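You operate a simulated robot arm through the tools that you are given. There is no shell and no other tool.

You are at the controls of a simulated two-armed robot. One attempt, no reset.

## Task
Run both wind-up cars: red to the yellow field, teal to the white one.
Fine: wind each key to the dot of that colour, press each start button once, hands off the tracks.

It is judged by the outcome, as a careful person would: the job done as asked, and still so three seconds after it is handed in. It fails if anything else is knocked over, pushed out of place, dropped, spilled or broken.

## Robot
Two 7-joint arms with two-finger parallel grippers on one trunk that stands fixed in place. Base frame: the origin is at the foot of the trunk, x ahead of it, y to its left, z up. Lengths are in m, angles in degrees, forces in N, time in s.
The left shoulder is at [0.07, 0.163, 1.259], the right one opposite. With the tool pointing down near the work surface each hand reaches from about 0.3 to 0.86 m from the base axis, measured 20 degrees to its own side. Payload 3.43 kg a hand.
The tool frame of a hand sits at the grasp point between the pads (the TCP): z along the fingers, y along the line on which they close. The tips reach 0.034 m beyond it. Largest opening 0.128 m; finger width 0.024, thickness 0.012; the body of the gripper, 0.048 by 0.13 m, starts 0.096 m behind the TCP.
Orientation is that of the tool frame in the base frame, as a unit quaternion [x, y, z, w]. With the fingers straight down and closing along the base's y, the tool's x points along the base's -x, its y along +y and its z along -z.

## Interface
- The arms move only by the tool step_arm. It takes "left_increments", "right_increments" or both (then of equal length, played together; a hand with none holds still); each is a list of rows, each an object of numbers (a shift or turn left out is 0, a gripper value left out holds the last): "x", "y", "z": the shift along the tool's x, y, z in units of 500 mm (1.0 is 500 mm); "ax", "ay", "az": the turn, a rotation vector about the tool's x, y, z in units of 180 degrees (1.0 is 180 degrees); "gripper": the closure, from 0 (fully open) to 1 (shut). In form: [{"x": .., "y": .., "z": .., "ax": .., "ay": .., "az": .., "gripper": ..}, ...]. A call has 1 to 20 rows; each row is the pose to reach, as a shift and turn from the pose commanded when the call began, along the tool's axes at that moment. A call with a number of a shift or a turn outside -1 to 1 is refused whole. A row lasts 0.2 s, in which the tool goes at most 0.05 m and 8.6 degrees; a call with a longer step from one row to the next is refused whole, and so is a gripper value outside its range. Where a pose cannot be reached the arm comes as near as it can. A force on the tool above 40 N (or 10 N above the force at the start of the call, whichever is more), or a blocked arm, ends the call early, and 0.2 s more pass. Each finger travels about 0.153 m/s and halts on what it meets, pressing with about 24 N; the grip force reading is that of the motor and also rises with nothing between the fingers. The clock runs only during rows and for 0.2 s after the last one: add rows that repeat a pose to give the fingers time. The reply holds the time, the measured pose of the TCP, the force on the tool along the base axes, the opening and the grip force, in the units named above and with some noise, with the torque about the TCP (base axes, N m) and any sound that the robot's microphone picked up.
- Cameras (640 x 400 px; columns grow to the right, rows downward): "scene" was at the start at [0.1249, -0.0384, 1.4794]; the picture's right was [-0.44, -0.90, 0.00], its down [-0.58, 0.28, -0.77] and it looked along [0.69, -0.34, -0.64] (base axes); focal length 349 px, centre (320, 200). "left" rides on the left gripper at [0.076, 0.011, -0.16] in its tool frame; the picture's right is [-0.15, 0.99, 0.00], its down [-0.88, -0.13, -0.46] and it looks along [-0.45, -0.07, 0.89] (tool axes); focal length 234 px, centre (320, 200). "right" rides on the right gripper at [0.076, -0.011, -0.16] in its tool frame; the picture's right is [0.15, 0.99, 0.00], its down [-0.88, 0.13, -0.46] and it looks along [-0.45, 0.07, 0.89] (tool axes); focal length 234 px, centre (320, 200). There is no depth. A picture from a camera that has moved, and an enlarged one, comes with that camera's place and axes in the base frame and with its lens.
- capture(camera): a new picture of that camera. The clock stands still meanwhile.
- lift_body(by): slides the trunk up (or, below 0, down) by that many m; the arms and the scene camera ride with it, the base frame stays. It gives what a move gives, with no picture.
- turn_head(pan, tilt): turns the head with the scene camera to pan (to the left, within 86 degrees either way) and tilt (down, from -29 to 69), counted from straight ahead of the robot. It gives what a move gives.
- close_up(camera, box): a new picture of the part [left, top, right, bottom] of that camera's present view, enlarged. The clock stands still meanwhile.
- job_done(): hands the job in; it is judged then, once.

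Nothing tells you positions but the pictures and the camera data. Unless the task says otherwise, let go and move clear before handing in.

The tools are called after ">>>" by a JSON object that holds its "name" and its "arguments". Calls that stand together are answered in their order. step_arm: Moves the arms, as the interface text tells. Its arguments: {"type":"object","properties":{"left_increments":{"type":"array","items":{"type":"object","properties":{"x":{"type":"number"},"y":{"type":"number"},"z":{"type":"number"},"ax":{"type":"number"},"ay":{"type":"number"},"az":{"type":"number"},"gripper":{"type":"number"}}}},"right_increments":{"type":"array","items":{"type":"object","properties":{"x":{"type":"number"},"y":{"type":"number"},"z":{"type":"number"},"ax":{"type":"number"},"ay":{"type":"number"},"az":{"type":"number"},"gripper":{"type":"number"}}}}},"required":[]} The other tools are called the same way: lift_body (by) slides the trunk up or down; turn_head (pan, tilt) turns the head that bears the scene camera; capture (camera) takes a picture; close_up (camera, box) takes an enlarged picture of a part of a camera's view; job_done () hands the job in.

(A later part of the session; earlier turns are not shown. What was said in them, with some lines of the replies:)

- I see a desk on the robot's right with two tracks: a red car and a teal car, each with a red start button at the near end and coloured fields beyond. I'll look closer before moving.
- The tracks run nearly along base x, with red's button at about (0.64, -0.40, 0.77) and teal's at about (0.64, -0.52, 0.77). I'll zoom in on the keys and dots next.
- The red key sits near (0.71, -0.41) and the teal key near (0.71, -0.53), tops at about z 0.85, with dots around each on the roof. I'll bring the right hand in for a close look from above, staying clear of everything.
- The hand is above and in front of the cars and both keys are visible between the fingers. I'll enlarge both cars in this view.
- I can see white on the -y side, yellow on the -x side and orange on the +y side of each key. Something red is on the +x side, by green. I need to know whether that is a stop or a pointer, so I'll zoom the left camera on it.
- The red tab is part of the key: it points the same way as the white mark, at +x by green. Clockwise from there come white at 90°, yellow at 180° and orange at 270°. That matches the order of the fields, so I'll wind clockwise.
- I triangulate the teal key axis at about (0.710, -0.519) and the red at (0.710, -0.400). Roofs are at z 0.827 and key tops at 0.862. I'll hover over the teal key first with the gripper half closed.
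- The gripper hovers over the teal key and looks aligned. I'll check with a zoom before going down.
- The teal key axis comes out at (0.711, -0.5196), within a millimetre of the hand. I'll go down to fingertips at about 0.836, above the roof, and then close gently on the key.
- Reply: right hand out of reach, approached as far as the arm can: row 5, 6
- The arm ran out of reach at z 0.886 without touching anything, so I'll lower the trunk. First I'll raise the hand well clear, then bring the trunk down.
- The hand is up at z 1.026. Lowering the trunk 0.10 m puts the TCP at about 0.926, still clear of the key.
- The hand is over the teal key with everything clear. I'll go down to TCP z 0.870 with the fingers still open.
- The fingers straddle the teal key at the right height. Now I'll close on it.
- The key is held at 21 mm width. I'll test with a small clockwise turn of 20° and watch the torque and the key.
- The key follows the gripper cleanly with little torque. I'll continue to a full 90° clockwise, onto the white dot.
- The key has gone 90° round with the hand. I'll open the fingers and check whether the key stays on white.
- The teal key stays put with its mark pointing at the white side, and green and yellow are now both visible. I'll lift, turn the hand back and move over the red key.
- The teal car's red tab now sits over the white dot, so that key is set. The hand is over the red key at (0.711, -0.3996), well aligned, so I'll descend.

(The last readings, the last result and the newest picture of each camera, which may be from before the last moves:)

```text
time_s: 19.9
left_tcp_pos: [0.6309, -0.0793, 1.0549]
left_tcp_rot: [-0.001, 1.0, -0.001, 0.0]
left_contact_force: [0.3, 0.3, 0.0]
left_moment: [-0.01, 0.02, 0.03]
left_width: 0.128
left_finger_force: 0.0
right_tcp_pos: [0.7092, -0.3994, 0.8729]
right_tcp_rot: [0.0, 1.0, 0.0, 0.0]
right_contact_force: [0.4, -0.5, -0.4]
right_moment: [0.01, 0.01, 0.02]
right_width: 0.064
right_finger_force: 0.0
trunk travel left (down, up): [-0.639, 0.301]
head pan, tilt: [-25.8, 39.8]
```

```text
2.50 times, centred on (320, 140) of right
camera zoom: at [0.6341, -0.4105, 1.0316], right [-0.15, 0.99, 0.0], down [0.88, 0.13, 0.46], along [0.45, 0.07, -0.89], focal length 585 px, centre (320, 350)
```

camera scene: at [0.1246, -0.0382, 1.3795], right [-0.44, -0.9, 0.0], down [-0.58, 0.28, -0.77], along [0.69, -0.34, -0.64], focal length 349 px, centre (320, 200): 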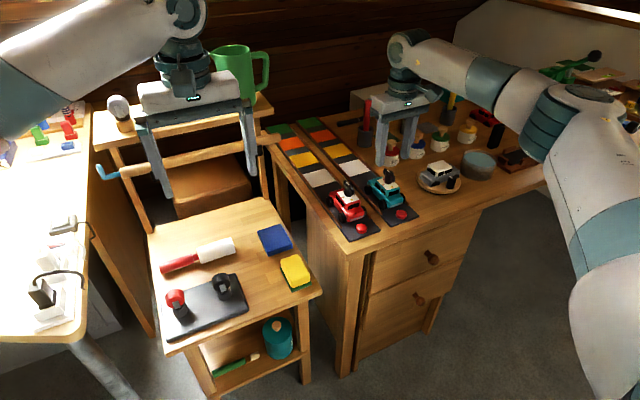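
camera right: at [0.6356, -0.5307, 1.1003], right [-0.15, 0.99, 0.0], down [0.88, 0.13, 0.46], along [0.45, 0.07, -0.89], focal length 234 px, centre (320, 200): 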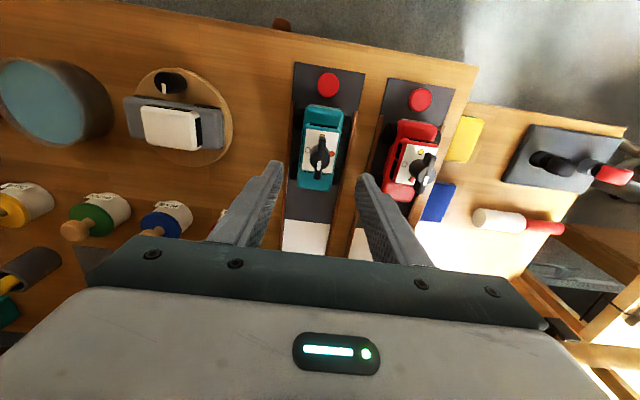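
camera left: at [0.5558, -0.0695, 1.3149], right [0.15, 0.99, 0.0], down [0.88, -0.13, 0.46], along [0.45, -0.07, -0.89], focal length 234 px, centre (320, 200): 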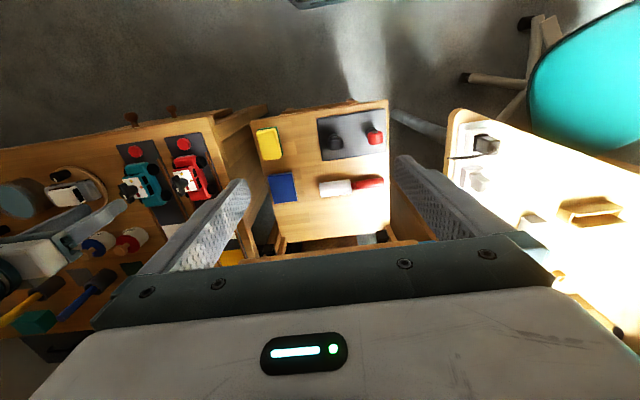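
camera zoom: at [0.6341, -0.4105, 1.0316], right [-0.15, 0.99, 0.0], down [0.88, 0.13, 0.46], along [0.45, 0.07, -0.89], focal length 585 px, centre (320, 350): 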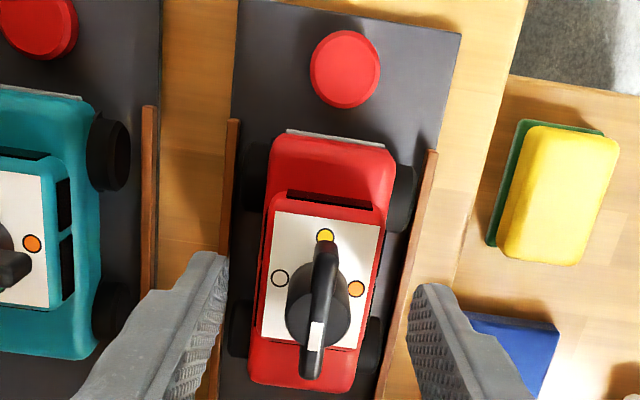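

The teal pointer tab is right over white. The fingers straddle the red key, so I'll close on it now.

>>> {"name": "step_arm", "arguments": {"right_increments": [{"x": -0.001, "z": 0.002, "gripper": 0.65}, {"x": -0.001, "z": 0.002, "gripper": 0.75}, {"x": -0.001, "z": 0.002, "gripper": 0.8}, {"x": -0.001, "z": 0.002, "gripper": 0.85}, {"x": -0.001, "z": 0.002, "gripper": 0.9}, {"x": -0.001, "z": 0.002, "gripper": 0.9}]}}

```text
time_s: 21.3
left_tcp_pos: [0.6297, -0.0804, 1.055]
left_tcp_rot: [-0.001, 1.0, 0.0, 0.0]
left_contact_force: [0.1, -0.5, 0.1]
left_moment: [0.02, 0.02, -0.04]
left_width: 0.128
left_finger_force: 0.1
right_tcp_pos: [0.7121, -0.3994, 0.8703]
right_tcp_rot: [0.0, 1.0, 0.0, -0.001]
right_contact_force: [0.9, -5.2, 1.0]
right_moment: [0.31, -0.01, -0.02]
right_width: 0.0211
right_finger_force: 45.7
trunk travel left (down, up): [-0.639, 0.301]
head pan, tilt: [-25.8, 39.8]
```

The red key is held. I'll turn it clockwise through the first 90°.

>>> {"name": "step_arm", "arguments": {"right_increments": [{"az": 0.0417, "gripper": 0.9}, {"az": 0.0833, "gripper": 0.9}, {"az": 0.125, "gripper": 0.9}, {"az": 0.1667, "gripper": 0.9}, {"az": 0.2083, "gripper": 0.9}, {"az": 0.25, "gripper": 0.9}, {"az": 0.2917, "gripper": 0.9}, {"az": 0.3333, "gripper": 0.9}, {"az": 0.375, "gripper": 0.9}, {"az": 0.4167, "gripper": 0.9}, {"az": 0.4583, "gripper": 0.9}, {"az": 0.5, "gripper": 0.9}, {"az": 0.5, "gripper": 0.9}]}}

>>> {"name": "close_up", "arguments": {"camera": "right", "box": [260, 60, 380, 220]}}

>>> {"name": "capture", "arguments": {"camera": "scene"}}

```text
time_s: 24.1
left_tcp_pos: [0.6308, -0.0805, 1.0549]
left_tcp_rot: [-0.001, 1.0, 0.0, 0.001]
left_contact_force: [-0.3, 0.1, 0.3]
left_moment: [-0.05, -0.02, -0.01]
left_width: 0.1279
left_finger_force: 0.2
right_tcp_pos: [0.7129, -0.399, 0.8716]
right_tcp_rot: [0.708, 0.706, 0.0, 0.0]
right_contact_force: [-0.3, 0.4, -0.2]
right_moment: [0.43, -0.44, 0.01]
right_width: 0.0207
right_finger_force: 44.6
trunk travel left (down, up): [-0.639, 0.301]
head pan, tilt: [-25.8, 39.8]
```

```text
2.50 times, centred on (320, 140) of right
camera zoom: at [0.701, -0.3232, 1.0303], right [0.99, 0.14, 0.0], down [0.13, -0.88, 0.46], along [0.07, -0.45, -0.89], focal length 585 px, centre (320, 350)
```

zoom: 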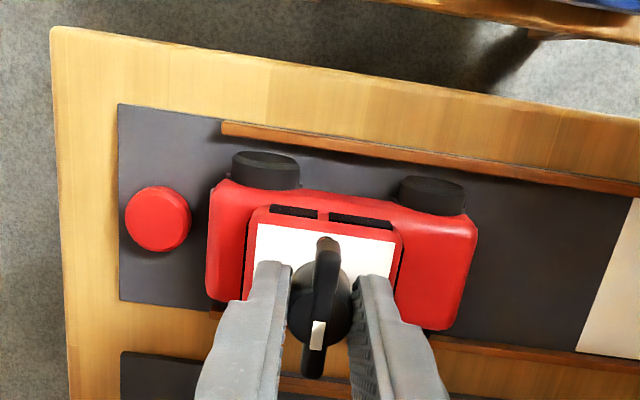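

```text
taken
camera scene: at [0.1249, -0.0385, 1.3794], right [-0.44, -0.9, 0.0], down [-0.58, 0.28, -0.77], along [0.69, -0.34, -0.64], focal length 349 px, centre (320, 200)
```

scene: 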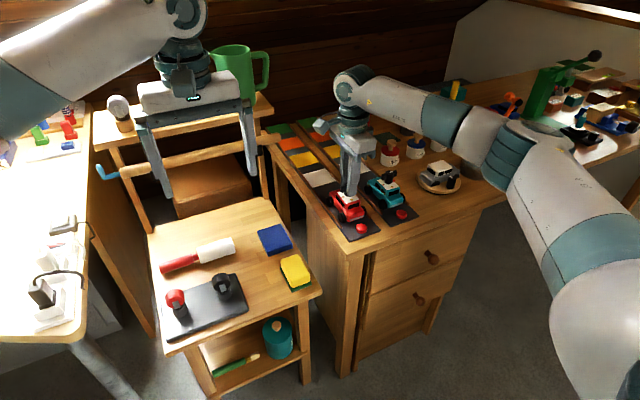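

The first 90° went cleanly. I'll carry on in smaller steps in case the wrist nears a joint limit.

>>> {"name": "step_arm", "arguments": {"right_increments": [{"az": 0.0417, "gripper": 0.9}, {"az": 0.0833, "gripper": 0.9}, {"az": 0.125, "gripper": 0.9}, {"az": 0.1667, "gripper": 0.9}, {"az": 0.2083, "gripper": 0.9}, {"az": 0.25, "gripper": 0.9}, {"az": 0.25, "gripper": 0.9}]}}

>>> {"name": "capture", "arguments": {"camera": "scene"}}

>>> {"name": "close_up", "arguments": {"camera": "right", "box": [260, 60, 380, 220]}}

```text
time_s: 25.7
left_tcp_pos: [0.6312, -0.0791, 1.0548]
left_tcp_rot: [-0.001, 1.0, -0.001, 0.0]
left_contact_force: [0.0, 0.4, -0.2]
left_moment: [0.0, 0.0, 0.0]
left_width: 0.1278
left_finger_force: 0.0
right_tcp_pos: [0.712, -0.3999, 0.8706]
right_tcp_rot: [0.924, 0.382, 0.0, 0.0]
right_contact_force: [7.8, -2.3, 2.8]
right_moment: [-0.49, -0.33, -0.03]
right_width: 0.0211
right_finger_force: 45.2
trunk travel left (down, up): [-0.639, 0.301]
head pan, tilt: [-25.8, 39.8]
```

```text
taken
camera scene: at [0.1258, -0.0386, 1.3793], right [-0.44, -0.9, 0.0], down [-0.58, 0.28, -0.77], along [0.69, -0.33, -0.64], focal length 349 px, centre (320, 200)
```

scene: 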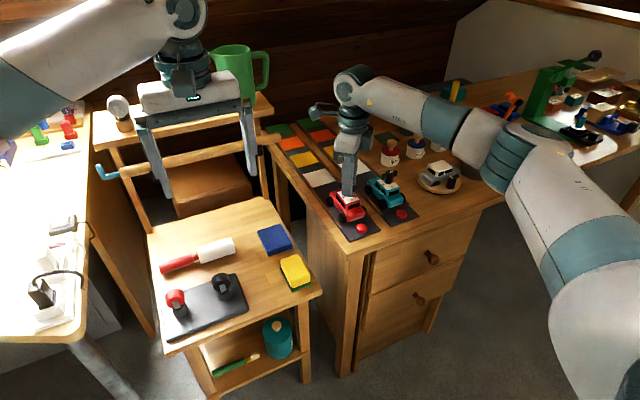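

```text
2.50 times, centred on (320, 140) of right
camera zoom: at [0.7579, -0.3378, 1.0304], right [0.8, -0.6, 0.0], down [-0.53, -0.71, 0.46], along [-0.27, -0.37, -0.89], focal length 585 px, centre (320, 350)
```

zoom: 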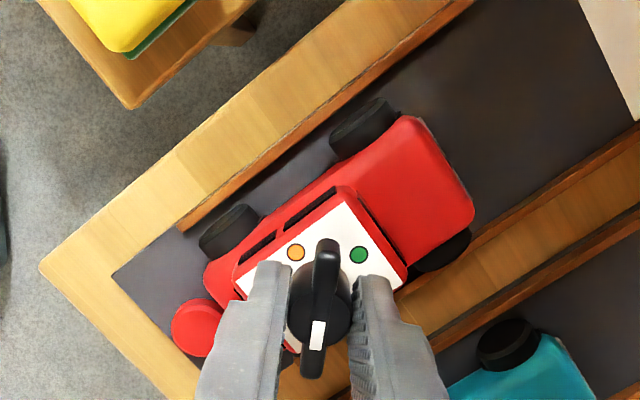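

At 135° the key is still turning with the hand and the forces are small. The last 45° brings it to yellow.

>>> {"name": "step_arm", "arguments": {"right_increments": [{"az": 0.0417, "gripper": 0.9}, {"az": 0.0833, "gripper": 0.9}, {"az": 0.125, "gripper": 0.9}, {"az": 0.1667, "gripper": 0.9}, {"az": 0.2083, "gripper": 0.9}, {"az": 0.25, "gripper": 0.9}, {"az": 0.25, "gripper": 0.9}]}}

>>> {"name": "close_up", "arguments": {"camera": "right", "box": [260, 60, 380, 220]}}

>>> {"name": "close_up", "arguments": {"camera": "scene", "box": [310, 150, 430, 250]}}

```text
time_s: 27.3
left_tcp_pos: [0.6324, -0.0806, 1.0545]
left_tcp_rot: [0.0, 1.0, 0.0, -0.001]
left_contact_force: [0.0, 0.8, -0.2]
left_moment: [0.0, -0.01, 0.03]
left_width: 0.1279
left_finger_force: 0.0
right_tcp_pos: [0.7123, -0.4006, 0.8709]
right_tcp_rot: [1.0, -0.001, 0.0, 0.0]
right_contact_force: [12.0, -5.9, 6.3]
right_moment: [-0.62, -0.28, 0.0]
right_width: 0.0212
right_finger_force: 45.3
trunk travel left (down, up): [-0.639, 0.301]
head pan, tilt: [-25.8, 39.8]
```

```text
2.50 times, centred on (320, 140) of right
camera zoom: at [0.7881, -0.3886, 1.0303], right [0.14, -0.99, 0.0], down [-0.88, -0.13, 0.46], along [-0.45, -0.07, -0.89], focal length 585 px, centre (320, 350)
```

zoom: 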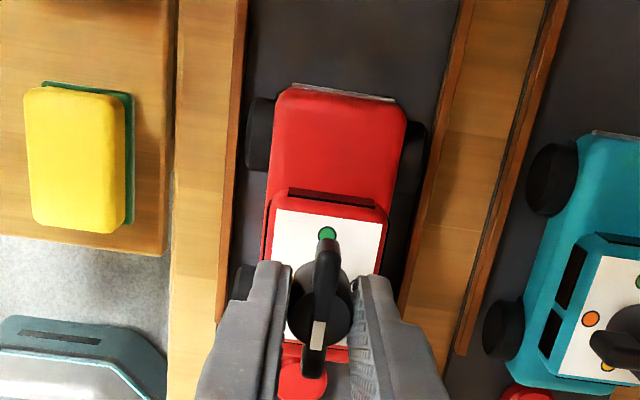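

```text
4.00 times, centred on (370, 200) of scene
camera zoom: at [0.1258, -0.0386, 1.3794], right [-0.44, -0.9, 0.0], down [-0.58, 0.28, -0.77], along [0.69, -0.34, -0.64], focal length 1397 px, centre (120, 200)
```

zoom: 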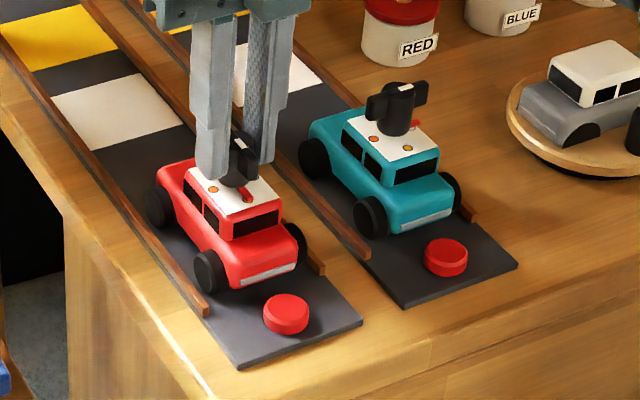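

The red key is at 180° with its tab toward yellow. I'll release and check.

>>> {"name": "step_arm", "arguments": {"right_increments": [{"gripper": 0.8}, {"gripper": 0.7}, {"gripper": 0.6}, {"gripper": 0.5}, {"gripper": 0.5}]}}

>>> {"name": "close_up", "arguments": {"camera": "right", "box": [260, 60, 380, 220]}}

>>> {"name": "close_up", "arguments": {"camera": "scene", "box": [310, 150, 430, 250]}}

```text
time_s: 28.5
left_tcp_pos: [0.6307, -0.0794, 1.0541]
left_tcp_rot: [0.0, 1.0, 0.0, -0.001]
left_contact_force: [0.9, -0.4, -0.1]
left_moment: [0.0, 0.04, 0.04]
left_width: 0.1278
left_finger_force: 0.0
right_tcp_pos: [0.7115, -0.3992, 0.8709]
right_tcp_rot: [1.0, 0.0, 0.0, 0.0]
right_contact_force: [-0.1, 0.3, -0.3]
right_moment: [0.0, -0.02, -0.03]
right_width: 0.0639
right_finger_force: 0.1
trunk travel left (down, up): [-0.639, 0.301]
head pan, tilt: [-25.8, 39.8]
```

```text
2.50 times, centred on (320, 140) of right
camera zoom: at [0.7875, -0.3879, 1.0304], right [0.15, -0.99, 0.0], down [-0.88, -0.13, 0.46], along [-0.45, -0.07, -0.89], focal length 585 px, centre (320, 350)
```

zoom: 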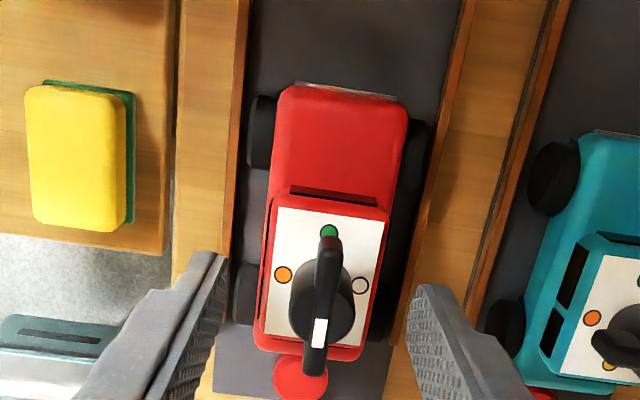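

```text
4.00 times, centred on (370, 200) of scene
camera zoom: at [0.125, -0.0384, 1.3794], right [-0.44, -0.9, 0.0], down [-0.58, 0.28, -0.77], along [0.69, -0.34, -0.64], focal length 1397 px, centre (120, 200)
```

zoom: 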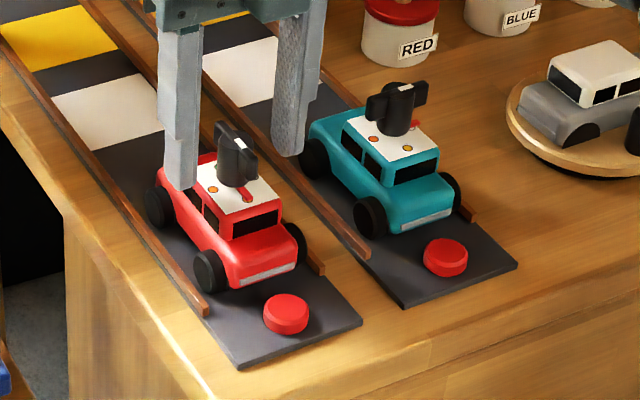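

Red's tab points at yellow and it holds. Next I'll lift, swing the hand back toward the near side, close the fingers, and line up above the red start button at about (0.637, -0.4005), top z 0.778.

>>> {"name": "step_arm", "arguments": {"right_increments": [{"z": -0.04}, {"z": -0.08}, {"z": -0.13}, {"x": -0.0126, "z": -0.13, "az": -0.0417}, {"x": -0.0252, "z": -0.13, "az": -0.0833}, {"x": -0.0378, "z": -0.13, "az": -0.125}, {"x": -0.0503, "z": -0.13, "az": -0.1667}, {"x": -0.0629, "z": -0.13, "az": -0.2083}, {"x": -0.0755, "z": -0.13, "az": -0.25}, {"x": -0.0881, "z": -0.13, "az": -0.2917}, {"x": -0.1007, "z": -0.13, "az": -0.3333}, {"x": -0.1133, "z": -0.13, "az": -0.375}, {"x": -0.1258, "z": -0.13, "az": -0.4167}, {"x": -0.1384, "z": -0.13, "az": -0.4583}, {"x": -0.151, "z": -0.13, "az": -0.5}, {"x": -0.151, "z": -0.13, "az": -0.5}]}}

>>> {"name": "step_arm", "arguments": {"right_increments": [{"az": -0.0417, "gripper": 0.6}, {"az": -0.0833, "gripper": 0.7}, {"az": -0.125, "gripper": 0.8}, {"az": -0.1667, "gripper": 0.9}, {"az": -0.2083, "gripper": 1.0}, {"az": -0.25, "gripper": 1.0}, {"az": -0.2917, "gripper": 1.0}, {"az": -0.3333, "gripper": 1.0}, {"az": -0.375, "gripper": 1.0}, {"az": -0.4167, "gripper": 1.0}, {"az": -0.4583, "gripper": 1.0}, {"az": -0.5, "gripper": 1.0}, {"az": -0.5, "gripper": 1.0}]}}

>>> {"name": "close_up", "arguments": {"camera": "right", "box": [220, 40, 400, 220]}}

>>> {"name": "close_up", "arguments": {"camera": "scene", "box": [310, 150, 430, 250]}}

>>> {"name": "close_up", "arguments": {"camera": "left", "box": [60, 130, 220, 230]}}

```text
time_s: 31.9
left_tcp_pos: [0.6301, -0.08, 1.0551]
left_tcp_rot: [-0.001, 1.0, 0.0, 0.0]
left_contact_force: [-0.1, 0.5, 0.2]
left_moment: [0.01, 0.04, 0.0]
left_width: 0.128
left_finger_force: 0.0
right_tcp_pos: [0.6365, -0.3991, 0.9357]
right_tcp_rot: [0.706, 0.708, 0.0, 0.0]
right_contact_force: [-0.1, 0.2, -0.3]
right_moment: [0.01, 0.01, -0.01]
right_width: 0.0641
right_finger_force: 0.1
trunk travel left (down, up): [-0.639, 0.301]
head pan, tilt: [-25.8, 39.8]
```

```text
time_s: 34.7
left_tcp_pos: [0.6313, -0.0808, 1.0544]
left_tcp_rot: [-0.001, 1.0, 0.0, 0.0]
left_contact_force: [0.4, -0.3, 0.1]
left_moment: [0.0, -0.03, 0.02]
left_width: 0.1281
left_finger_force: 0.0
right_tcp_pos: [0.6368, -0.3993, 0.9367]
right_tcp_rot: [-0.001, 1.0, 0.0, 0.001]
right_contact_force: [0.2, 0.5, 0.8]
right_moment: [-0.01, -0.02, 0.01]
right_width: 0.0002
right_finger_force: 24.0
trunk travel left (down, up): [-0.639, 0.301]
head pan, tilt: [-25.8, 39.8]
```

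```text
2.22 times, centred on (310, 130) of right
camera zoom: at [0.5608, -0.4102, 1.0956], right [-0.15, 0.99, 0.0], down [0.88, 0.13, 0.46], along [0.45, 0.07, -0.89], focal length 520 px, centre (342, 356)
```

zoom: 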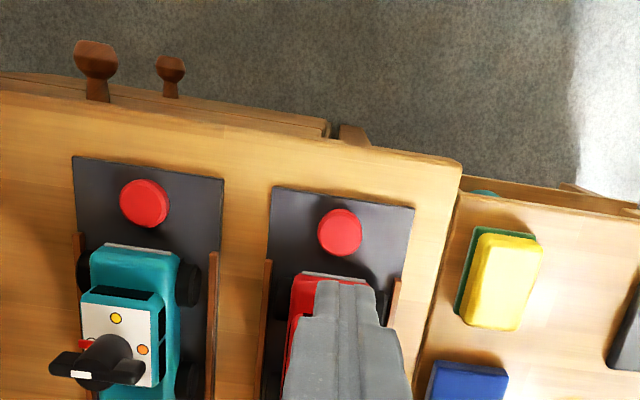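

```text
4.00 times, centred on (370, 200) of scene
camera zoom: at [0.125, -0.0384, 1.3794], right [-0.44, -0.9, 0.0], down [-0.58, 0.28, -0.77], along [0.69, -0.34, -0.64], focal length 1397 px, centre (120, 200)
```

zoom: 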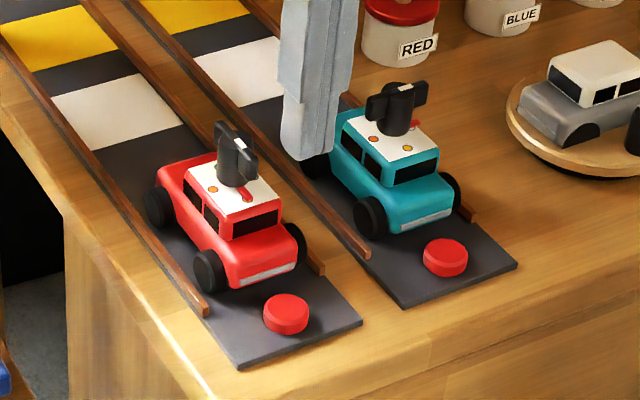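

```text
4.00 times, centred on (140, 180) of left
camera zoom: at [0.5556, -0.0694, 1.215], right [0.15, 0.99, 0.0], down [0.88, -0.13, 0.46], along [0.45, -0.07, -0.89], focal length 937 px, centre (1040, 280)
```

zoom: 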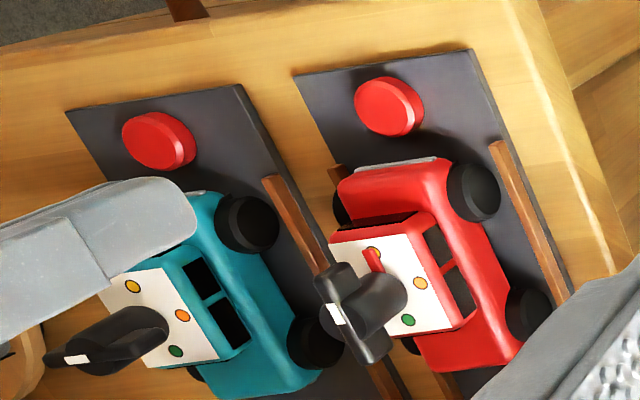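

Both tabs sit on their dots and the closed fingers are over the red button, within about a millimetre. I'll come down to about 12 mm above it and check before pressing.

>>> {"name": "step_arm", "arguments": {"right_increments": [{"z": 0.045, "gripper": 1.0}, {"z": 0.09, "gripper": 1.0}, {"z": 0.135, "gripper": 1.0}, {"z": 0.18, "gripper": 1.0}, {"z": 0.222, "gripper": 1.0}, {"z": 0.222, "gripper": 1.0}]}}

>>> {"name": "close_up", "arguments": {"camera": "right", "box": [250, 60, 390, 220]}}

>>> {"name": "close_up", "arguments": {"camera": "scene", "box": [310, 170, 430, 250]}}

>>> {"name": "close_up", "arguments": {"camera": "left", "box": [60, 110, 220, 210]}}

```text
time_s: 36.1
left_tcp_pos: [0.6305, -0.0797, 1.0561]
left_tcp_rot: [-0.001, 1.0, 0.001, 0.0]
left_contact_force: [-0.7, -0.1, -0.5]
left_moment: [0.0, -0.05, -0.03]
left_width: 0.1282
left_finger_force: 0.1
right_tcp_pos: [0.6356, -0.3998, 0.8257]
right_tcp_rot: [0.0, 1.0, 0.0, 0.0]
right_contact_force: [0.1, -0.6, 0.5]
right_moment: [0.0, -0.07, 0.01]
right_width: 0.0
right_finger_force: 23.7
trunk travel left (down, up): [-0.639, 0.301]
head pan, tilt: [-25.8, 39.8]
```

```text
2.50 times, centred on (320, 140) of right
camera zoom: at [0.5592, -0.4101, 0.9846], right [-0.15, 0.99, 0.0], down [0.88, 0.13, 0.46], along [0.45, 0.07, -0.89], focal length 585 px, centre (320, 350)
```

zoom: 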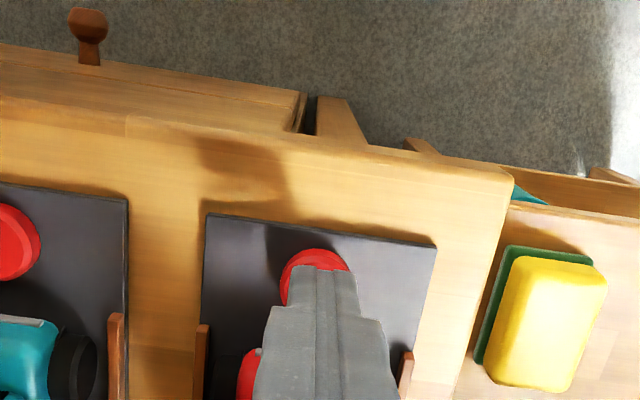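

```text
5.00 times, centred on (370, 210) of scene
camera zoom: at [0.1248, -0.0383, 1.3794], right [-0.44, -0.9, 0.0], down [-0.58, 0.28, -0.77], along [0.69, -0.34, -0.64], focal length 1746 px, centre (70, 150)
```

zoom: 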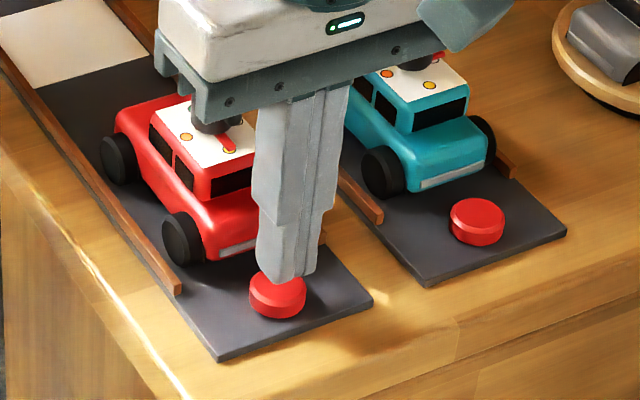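

```text
4.00 times, centred on (140, 160) of left
camera zoom: at [0.5555, -0.0693, 1.2151], right [0.15, 0.99, 0.0], down [0.88, -0.13, 0.46], along [0.45, -0.07, -0.89], focal length 937 px, centre (1040, 360)
```

zoom: 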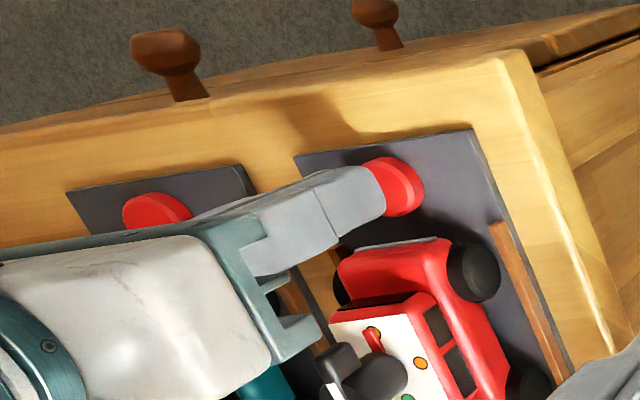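

The fingertips are centred over the red button. I'll press down slowly and read the force and any sound.

>>> {"name": "step_arm", "arguments": {"right_increments": [{"z": 0.01, "gripper": 1.0}, {"z": 0.02, "gripper": 1.0}, {"z": 0.026, "gripper": 1.0}, {"z": 0.03, "gripper": 1.0}, {"z": 0.034, "gripper": 1.0}]}}

>>> {"name": "close_up", "arguments": {"camera": "scene", "box": [270, 130, 430, 250]}}

```text
time_s: 37.3
left_tcp_pos: [0.6303, -0.0797, 1.0554]
left_tcp_rot: [-0.001, 1.0, 0.0, 0.001]
left_contact_force: [-0.3, 0.2, 0.2]
left_moment: [0.01, 0.03, -0.03]
left_width: 0.1279
left_finger_force: 0.0
right_tcp_pos: [0.636, -0.3989, 0.8089]
right_tcp_rot: [0.0, 1.0, 0.0, 0.0]
right_contact_force: [-0.5, 0.3, 1.4]
right_moment: [0.01, 0.06, 0.0]
right_width: 0.0
right_finger_force: 24.1
trunk travel left (down, up): [-0.639, 0.301]
head pan, tilt: [-25.8, 39.8]
heard: click
```

```text
3.33 times, centred on (350, 190) of scene
camera zoom: at [0.1247, -0.0382, 1.3794], right [-0.44, -0.9, 0.0], down [-0.58, 0.28, -0.77], along [0.69, -0.34, -0.64], focal length 1164 px, centre (220, 233)
```

zoom: 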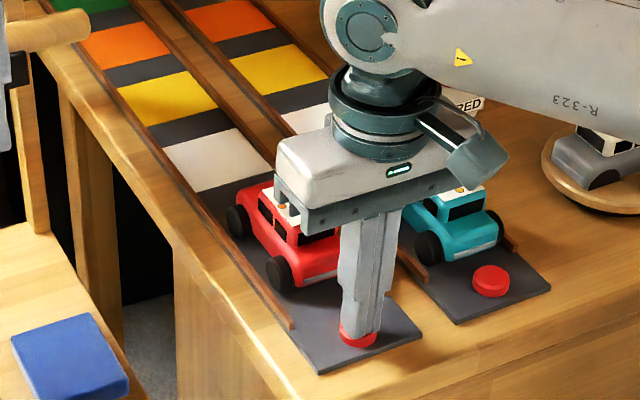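

The button clicked. Now I'll lift straight up off it and watch the car.

>>> {"name": "step_arm", "arguments": {"right_increments": [{"z": -0.02, "gripper": 1.0}, {"z": -0.05, "gripper": 1.0}, {"z": -0.1, "gripper": 1.0}, {"z": -0.16, "gripper": 1.0}, {"z": -0.22, "gripper": 1.0}, {"z": -0.26, "gripper": 1.0}, {"z": -0.26, "gripper": 1.0}]}}

>>> {"name": "capture", "arguments": {"camera": "scene"}}

>>> {"name": "close_up", "arguments": {"camera": "scene", "box": [250, 110, 430, 250]}}

```text
time_s: 38.9
left_tcp_pos: [0.6307, -0.0802, 1.0551]
left_tcp_rot: [-0.001, 1.0, 0.0, -0.001]
left_contact_force: [0.1, 0.2, 0.2]
left_moment: [0.0, -0.01, -0.01]
left_width: 0.1276
left_finger_force: 0.1
right_tcp_pos: [0.6359, -0.3976, 0.9388]
right_tcp_rot: [0.001, 1.0, 0.0, 0.0]
right_contact_force: [0.1, 1.0, -0.3]
right_moment: [0.01, 0.02, -0.01]
right_width: 0.0
right_finger_force: 24.0
trunk travel left (down, up): [-0.639, 0.301]
head pan, tilt: [-25.8, 39.8]
```

```text
taken
camera scene: at [0.1251, -0.0386, 1.3794], right [-0.44, -0.9, 0.0], down [-0.58, 0.28, -0.77], along [0.69, -0.34, -0.64], focal length 349 px, centre (320, 200)
```

scene: 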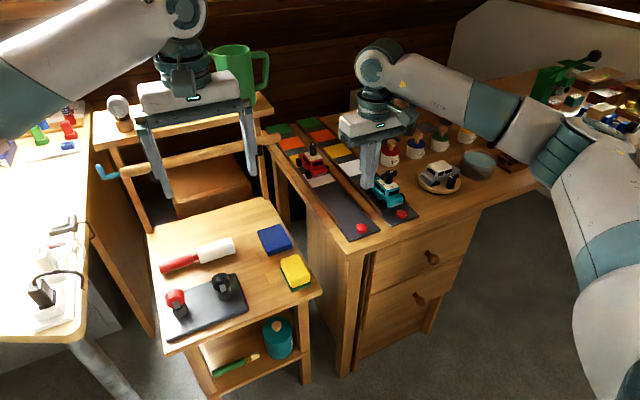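

```text
2.86 times, centred on (340, 180) of scene
camera zoom: at [0.1251, -0.0386, 1.3794], right [-0.44, -0.9, 0.0], down [-0.58, 0.28, -0.77], along [0.69, -0.34, -0.64], focal length 998 px, centre (263, 257)
```

zoom: 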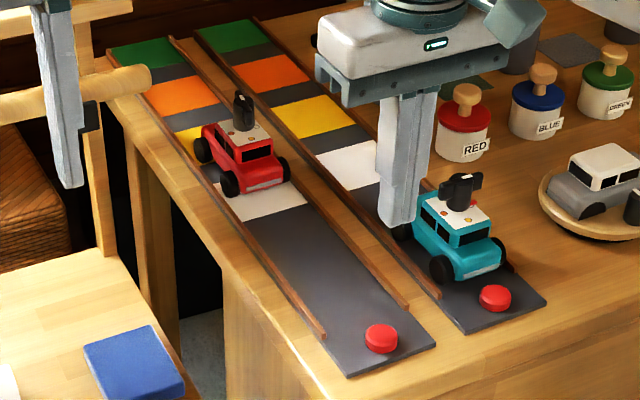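

The red car is rolling up its track toward yellow. While it runs, I'll shift the hand at height over to the teal button.

>>> {"name": "step_arm", "arguments": {"right_increments": [{"y": -0.04, "gripper": 1.0}, {"y": -0.08, "gripper": 1.0}, {"y": -0.12, "gripper": 1.0}, {"y": -0.16, "gripper": 1.0}, {"y": -0.2, "gripper": 1.0}, {"y": -0.24, "gripper": 1.0}, {"y": -0.24, "gripper": 1.0}, {"y": -0.24, "gripper": 1.0}]}}

>>> {"name": "close_up", "arguments": {"camera": "scene", "box": [250, 110, 430, 250]}}

>>> {"name": "close_up", "arguments": {"camera": "right", "box": [220, 40, 400, 220]}}

```text
time_s: 40.7
left_tcp_pos: [0.6299, -0.0802, 1.0552]
left_tcp_rot: [0.0, 1.0, 0.0, 0.0]
left_contact_force: [0.4, -0.1, -0.5]
left_moment: [-0.03, 0.0, -0.03]
left_width: 0.1284
left_finger_force: 0.0
right_tcp_pos: [0.6361, -0.5217, 0.9382]
right_tcp_rot: [0.0, 1.0, 0.0, 0.0]
right_contact_force: [-0.2, 0.4, -0.3]
right_moment: [-0.01, -0.03, 0.0]
right_width: 0.0
right_finger_force: 24.3
trunk travel left (down, up): [-0.639, 0.301]
head pan, tilt: [-25.8, 39.8]
```

```text
2.86 times, centred on (340, 180) of scene
camera zoom: at [0.1249, -0.0386, 1.3794], right [-0.44, -0.9, 0.0], down [-0.58, 0.28, -0.77], along [0.69, -0.34, -0.64], focal length 998 px, centre (263, 257)
```

zoom: 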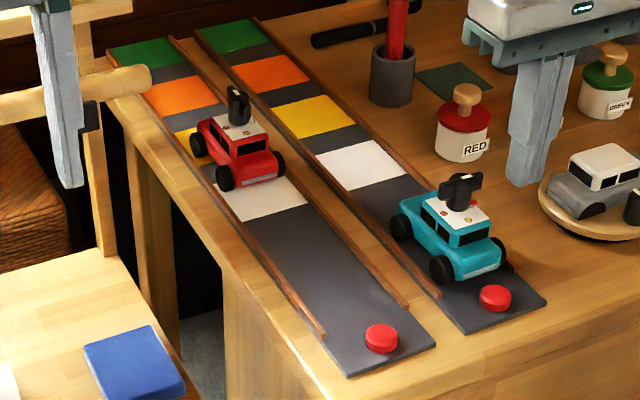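

```text
2.22 times, centred on (310, 130) of right
camera zoom: at [0.5601, -0.5313, 1.0976], right [-0.15, 0.99, 0.0], down [0.88, 0.13, 0.46], along [0.45, 0.07, -0.89], focal length 520 px, centre (342, 356)
```

zoom: 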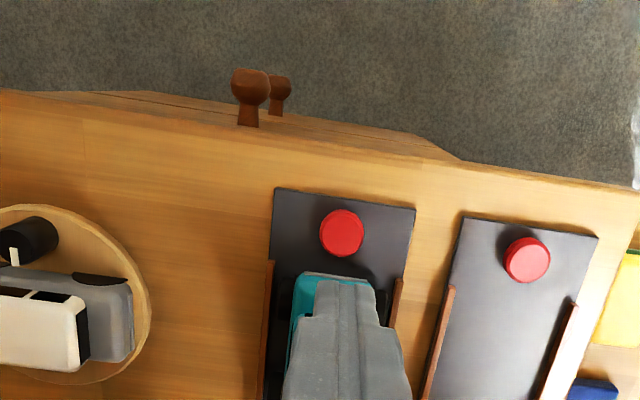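

Red has slowed between white and yellow, with its key at x about 0.913 and yellow's centre near 0.99. I'll wait with the arm still to see whether it's still rolling.

>>> {"name": "step_arm", "arguments": {"right_increments": [{"gripper": 1.0}, {"gripper": 1.0}, {"gripper": 1.0}, {"gripper": 1.0}, {"gripper": 1.0}, {"gripper": 1.0}, {"gripper": 1.0}, {"gripper": 1.0}, {"gripper": 1.0}, {"gripper": 1.0}]}}

>>> {"name": "close_up", "arguments": {"camera": "scene", "box": [250, 110, 430, 250]}}

>>> {"name": "close_up", "arguments": {"camera": "scene", "box": [300, 130, 360, 190]}}

>>> {"name": "close_up", "arguments": {"camera": "left", "box": [60, 130, 300, 280]}}

```text
time_s: 42.9
left_tcp_pos: [0.631, -0.0808, 1.0547]
left_tcp_rot: [-0.001, 1.0, 0.001, 0.001]
left_contact_force: [-0.1, 0.0, 1.0]
left_moment: [0.0, 0.0, -0.04]
left_width: 0.128
left_finger_force: 0.2
right_tcp_pos: [0.6358, -0.5212, 0.9385]
right_tcp_rot: [-0.001, 1.0, 0.0, 0.0]
right_contact_force: [0.5, 0.4, 0.1]
right_moment: [0.01, -0.01, 0.02]
right_width: 0.0
right_finger_force: 23.2
trunk travel left (down, up): [-0.639, 0.301]
head pan, tilt: [-25.8, 39.8]
```

```text
2.86 times, centred on (340, 180) of scene
camera zoom: at [0.125, -0.0384, 1.3794], right [-0.44, -0.9, 0.0], down [-0.58, 0.28, -0.77], along [0.69, -0.34, -0.64], focal length 998 px, centre (263, 257)
```

zoom: 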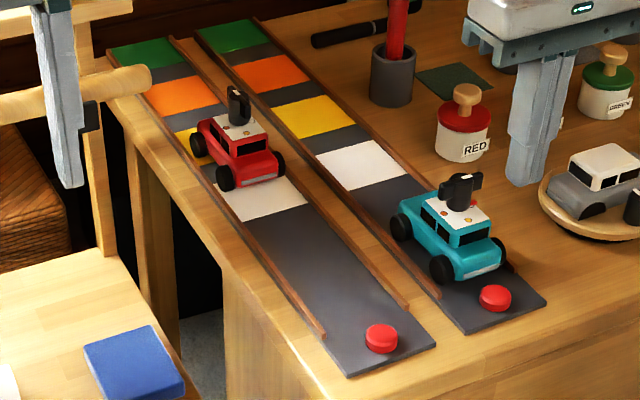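

```text
6.67 times, centred on (330, 160) of scene
camera zoom: at [0.125, -0.0384, 1.3794], right [-0.44, -0.9, 0.0], down [-0.58, 0.28, -0.77], along [0.69, -0.34, -0.64], focal length 2329 px, centre (253, 467)
```

zoom: 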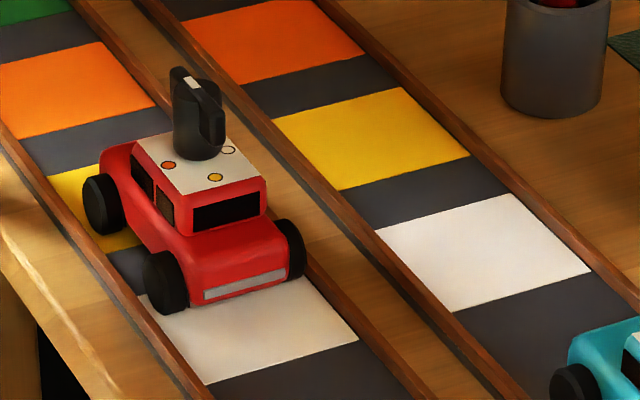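

```text
2.67 times, centred on (180, 205) of left
camera zoom: at [0.5556, -0.0695, 1.215], right [0.15, 0.99, 0.0], down [0.88, -0.13, 0.46], along [0.45, -0.07, -0.89], focal length 624 px, centre (693, 187)
```

zoom: 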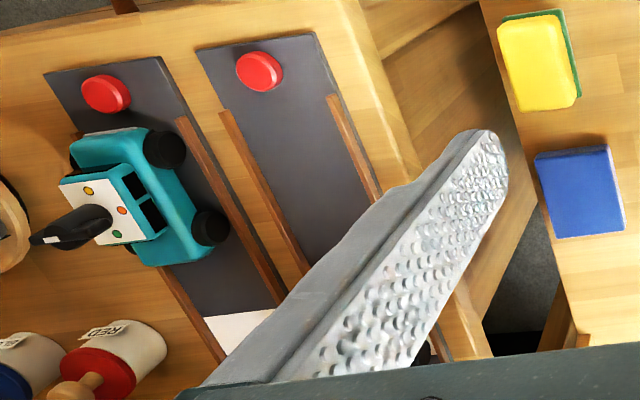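

Red seems to have stopped between white and yellow. Before touching anything else I'll look closely at its key and surroundings to find out why.

>>> {"name": "close_up", "arguments": {"camera": "scene", "box": [308, 138, 340, 166]}}

>>> {"name": "close_up", "arguments": {"camera": "scene", "box": [260, 110, 360, 200]}}

>>> {"name": "capture", "arguments": {"camera": "left"}}

>>> {"name": "capture", "arguments": {"camera": "right"}}

```text
14.29 times, centred on (324, 152) of scene
camera zoom: at [0.125, -0.0384, 1.3794], right [-0.44, -0.9, 0.0], down [-0.58, 0.28, -0.77], along [0.69, -0.34, -0.64], focal length 4990 px, centre (263, 886)
```

zoom: 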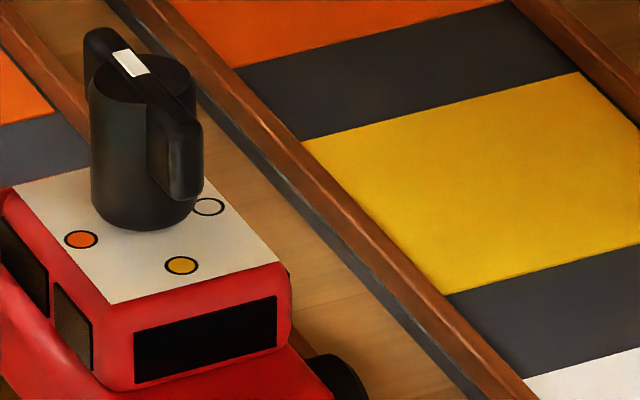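

```text
4.44 times, centred on (310, 155) of scene
camera zoom: at [0.125, -0.0384, 1.3794], right [-0.44, -0.9, 0.0], down [-0.58, 0.28, -0.77], along [0.69, -0.34, -0.64], focal length 1552 px, centre (364, 400)
```

zoom: 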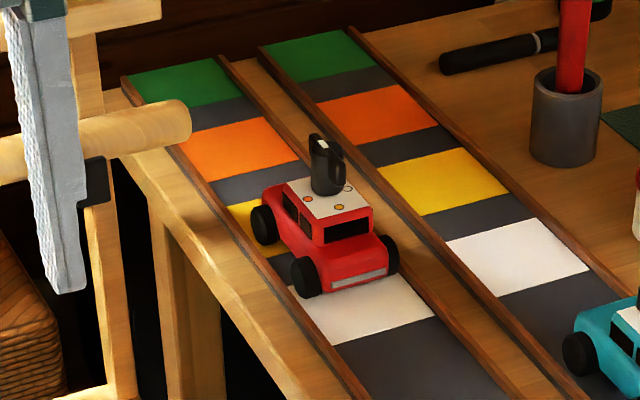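

```text
taken
camera left: at [0.5556, -0.0695, 1.215], right [0.15, 0.99, 0.0], down [0.88, -0.13, 0.46], along [0.45, -0.07, -0.89], focal length 234 px, centre (320, 200)
```

left: 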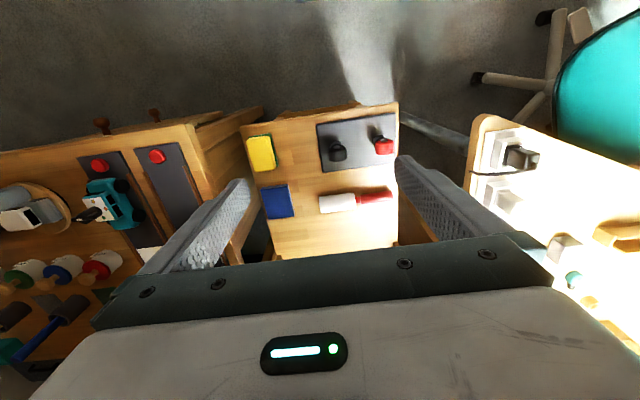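

```text
taken
camera right: at [0.5602, -0.531, 1.0976], right [-0.15, 0.99, 0.0], down [0.88, 0.13, 0.46], along [0.45, 0.07, -0.89], focal length 234 px, centre (320, 200)
```

right: 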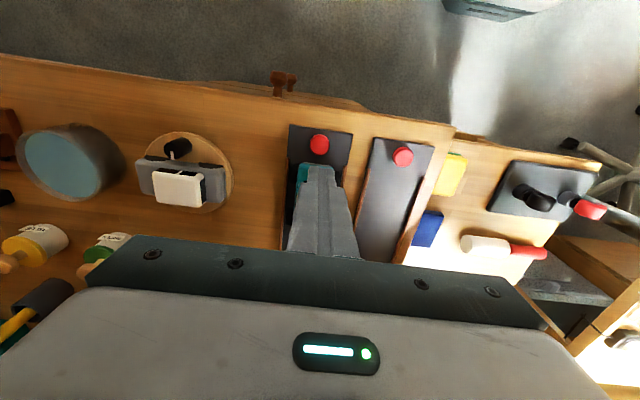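

The red car's run is consistent. It travelled 0.22 m for 180°, the same 0.11 m per dot as the field spacing, which puts its leading end at about the centre of yellow. Its key is fully unwound. The button may only be pressed once and the tracks are off limits, so red stays as it is.

Teal is next: its key is on white and the fingers are above its button, so I'll descend.

>>> {"name": "step_arm", "arguments": {"right_increments": [{"z": 0.045, "gripper": 1.0}, {"z": 0.09, "gripper": 1.0}, {"z": 0.135, "gripper": 1.0}, {"z": 0.18, "gripper": 1.0}, {"z": 0.226, "gripper": 1.0}, {"z": 0.226, "gripper": 1.0}]}}

>>> {"name": "close_up", "arguments": {"camera": "scene", "box": [310, 140, 450, 240]}}

>>> {"name": "close_up", "arguments": {"camera": "right", "box": [250, 60, 390, 220]}}

>>> {"name": "close_up", "arguments": {"camera": "left", "box": [40, 130, 200, 230]}}

```text
time_s: 44.3
left_tcp_pos: [0.6313, -0.0793, 1.0557]
left_tcp_rot: [-0.001, 1.0, 0.0, -0.001]
left_contact_force: [-0.2, 0.1, 0.6]
left_moment: [0.02, 0.02, 0.01]
left_width: 0.128
left_finger_force: 0.0
right_tcp_pos: [0.6367, -0.5202, 0.8236]
right_tcp_rot: [0.001, 1.0, 0.0, 0.0]
right_contact_force: [-0.2, 0.9, -0.5]
right_moment: [0.01, -0.04, 0.01]
right_width: 0.0001
right_finger_force: 23.7
trunk travel left (down, up): [-0.639, 0.301]
head pan, tilt: [-25.8, 39.8]
```

```text
4.00 times, centred on (380, 190) of scene
camera zoom: at [0.1247, -0.0382, 1.3794], right [-0.44, -0.9, 0.0], down [-0.58, 0.28, -0.77], along [0.69, -0.34, -0.64], focal length 1397 px, centre (80, 240)
```

zoom: 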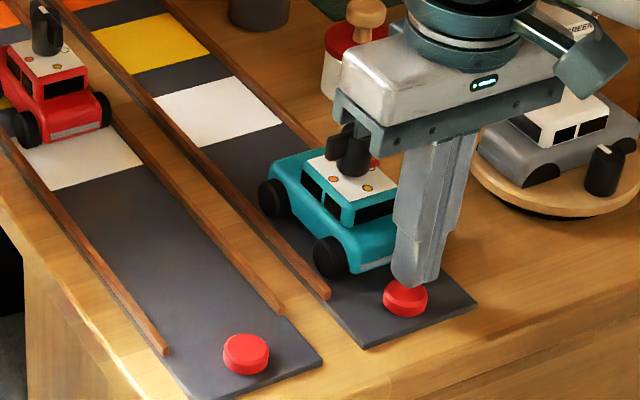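

```text
2.50 times, centred on (320, 140) of right
camera zoom: at [0.561, -0.5311, 0.9836], right [-0.15, 0.99, 0.0], down [0.88, 0.13, 0.46], along [0.45, 0.07, -0.89], focal length 585 px, centre (320, 350)
```

zoom: 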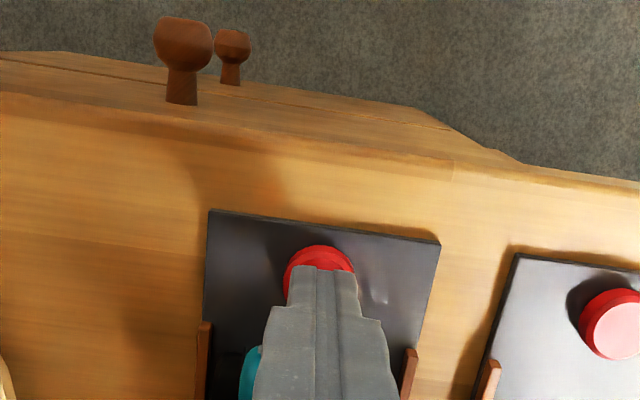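

```text
4.00 times, centred on (120, 180) of left
camera zoom: at [0.5554, -0.0693, 1.2152], right [0.15, 0.99, 0.0], down [0.88, -0.13, 0.46], along [0.45, -0.07, -0.89], focal length 937 px, centre (1120, 280)
```

zoom: 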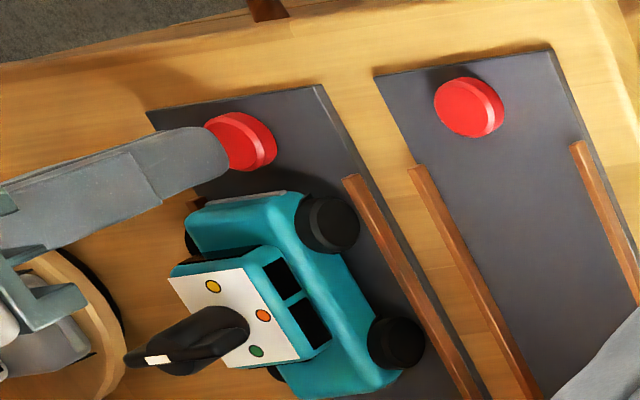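

The fingertips are centred over the teal button and its track is clear. I'll press once.

>>> {"name": "step_arm", "arguments": {"right_increments": [{"z": 0.01, "gripper": 1.0}, {"z": 0.02, "gripper": 1.0}, {"z": 0.026, "gripper": 1.0}, {"z": 0.03, "gripper": 1.0}, {"z": 0.034, "gripper": 1.0}]}}

```text
time_s: 45.5
left_tcp_pos: [0.6315, -0.0809, 1.0558]
left_tcp_rot: [-0.001, 1.0, 0.0, 0.0]
left_contact_force: [0.7, 0.9, 0.1]
left_moment: [0.0, 0.01, 0.04]
left_width: 0.1282
left_finger_force: 0.1
right_tcp_pos: [0.6364, -0.5206, 0.8085]
right_tcp_rot: [0.0, 1.0, 0.0, 0.0]
right_contact_force: [0.3, 0.3, 1.5]
right_moment: [-0.01, -0.03, 0.01]
right_width: 0.0
right_finger_force: 23.6
trunk travel left (down, up): [-0.639, 0.301]
head pan, tilt: [-25.8, 39.8]
heard: click
```

The teal button clicked once. I'll lift straight off and watch the run.

>>> {"name": "step_arm", "arguments": {"right_increments": [{"z": -0.02, "gripper": 1.0}, {"z": -0.05, "gripper": 1.0}, {"z": -0.1, "gripper": 1.0}, {"z": -0.16, "gripper": 1.0}, {"z": -0.22, "gripper": 1.0}, {"z": -0.26, "gripper": 1.0}, {"z": -0.26, "gripper": 1.0}]}}

>>> {"name": "close_up", "arguments": {"camera": "scene", "box": [260, 110, 430, 240]}}

```text
time_s: 47.1
left_tcp_pos: [0.631, -0.0794, 1.0545]
left_tcp_rot: [0.0, 1.0, 0.0, 0.0]
left_contact_force: [0.4, 0.4, -0.3]
left_moment: [0.01, -0.03, 0.01]
left_width: 0.1281
left_finger_force: 0.0
right_tcp_pos: [0.636, -0.5169, 0.9378]
right_tcp_rot: [0.001, 1.0, 0.0, -0.001]
right_contact_force: [-0.3, -0.7, 0.3]
right_moment: [0.01, 0.01, -0.02]
right_width: 0.0
right_finger_force: 23.4
trunk travel left (down, up): [-0.639, 0.301]
head pan, tilt: [-25.8, 39.8]
```

```text
3.08 times, centred on (345, 175) of scene
camera zoom: at [0.1251, -0.0386, 1.3793], right [-0.44, -0.9, 0.0], down [-0.58, 0.28, -0.77], along [0.69, -0.34, -0.64], focal length 1075 px, centre (243, 277)
```

zoom: 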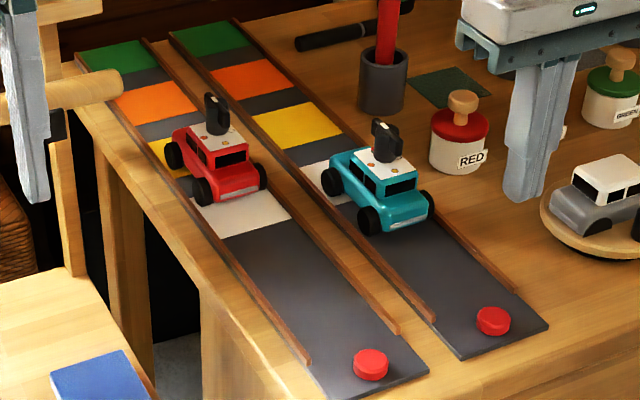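

Teal did the same thing: its leading half is on the white field and its key has unwound. I'll pull the right hand up and back, well clear, and take a final look.

>>> {"name": "step_arm", "arguments": {"right_increments": [{"x": 0.04, "z": -0.05}, {"x": 0.09, "z": -0.09}, {"x": 0.15, "z": -0.13}, {"x": 0.21, "z": -0.17}, {"x": 0.27, "z": -0.21}, {"x": 0.33, "z": -0.25}, {"x": 0.39, "z": -0.28}, {"x": 0.44, "z": -0.28}, {"x": 0.44, "z": -0.28}, {"x": 0.44, "z": -0.28}]}}

>>> {"name": "capture", "arguments": {"camera": "scene"}}

>>> {"name": "close_up", "arguments": {"camera": "scene", "box": [260, 110, 430, 240]}}

>>> {"name": "close_up", "arguments": {"camera": "scene", "box": [295, 135, 385, 195]}}

```text
time_s: 49.3
left_tcp_pos: [0.6314, -0.0802, 1.0558]
left_tcp_rot: [-0.001, 1.0, 0.0, 0.0]
left_contact_force: [-0.3, 0.1, 1.3]
left_moment: [0.0, 0.0, -0.03]
left_width: 0.1281
left_finger_force: 0.1
right_tcp_pos: [0.4168, -0.5194, 1.0773]
right_tcp_rot: [0.0, 1.0, -0.002, 0.0]
right_contact_force: [-0.4, 0.3, 0.6]
right_moment: [-0.03, 0.01, -0.01]
right_width: 0.0
right_finger_force: 24.0
trunk travel left (down, up): [-0.639, 0.301]
head pan, tilt: [-25.8, 39.8]
```

```text
taken
camera scene: at [0.1246, -0.0386, 1.3794], right [-0.44, -0.9, 0.0], down [-0.58, 0.28, -0.77], along [0.69, -0.34, -0.64], focal length 349 px, centre (320, 200)
```

scene: 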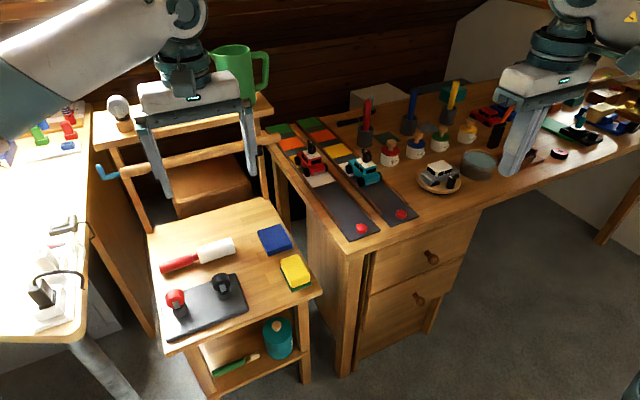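

```text
3.08 times, centred on (345, 175) of scene
camera zoom: at [0.1246, -0.0386, 1.3794], right [-0.44, -0.9, 0.0], down [-0.58, 0.28, -0.77], along [0.69, -0.34, -0.64], focal length 1075 px, centre (243, 277)
```

zoom: 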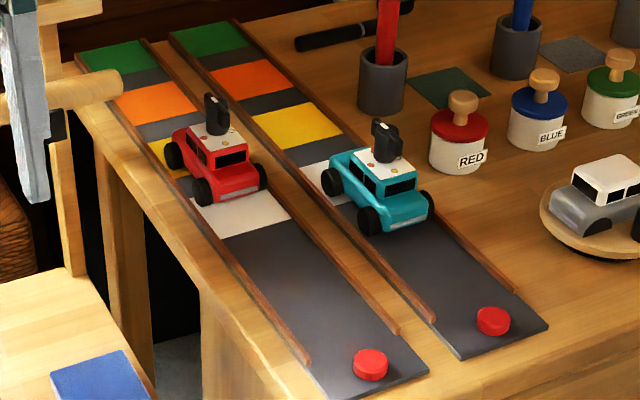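

```text
6.67 times, centred on (340, 165) of scene
camera zoom: at [0.1246, -0.0386, 1.3794], right [-0.44, -0.9, 0.0], down [-0.58, 0.28, -0.77], along [0.69, -0.34, -0.64], focal length 2329 px, centre (187, 433)
```

zoom: 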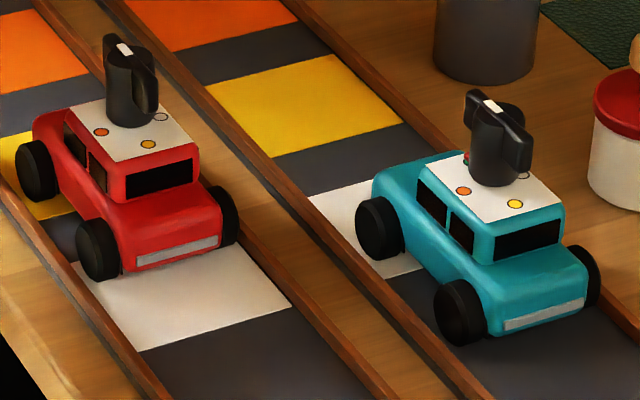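

Both cars have stopped, each with its leading half on its field: red on yellow, teal on white. Each key was wound to its dot and each button clicked once. The right hand is clear, and everything else on the desk looks where it was. A second press or a push would break the instructions, so I'm handing in.

>>> {"name": "job_done", "arguments": {}}

```text
The job is handed in.
```

Both cars ran and stopped on their fields, but each sits only about half on it, leading end first. Red is on yellow with its trailing wheels at the far edge of white. Teal is on white with its trailing wheels still on the grey.

- **Winding:** I turned the red key 180° clockwise to the yellow dot and the teal key 90° clockwise to the white dot. The pictures showed each pointer over its dot before I pressed.
- **Start buttons:** I pressed each button once and heard one click each time.
- **Where they stopped:** The red car travelled about 0.11 m per quarter turn of the key, which is also the spacing between the fields, and teal's shorter run fits that. By my estimate each car's leading end is near the centre of its field.
- **Left as they stopped:** Centring them would have meant a second press or touching the tracks, so I didn't.

Nothing else looked moved or knocked over in the final picture, and I pulled the right hand clear before handing in. The trunk is 0.10 m lower than at the start, because the arm couldn't reach the teal key from the original height.
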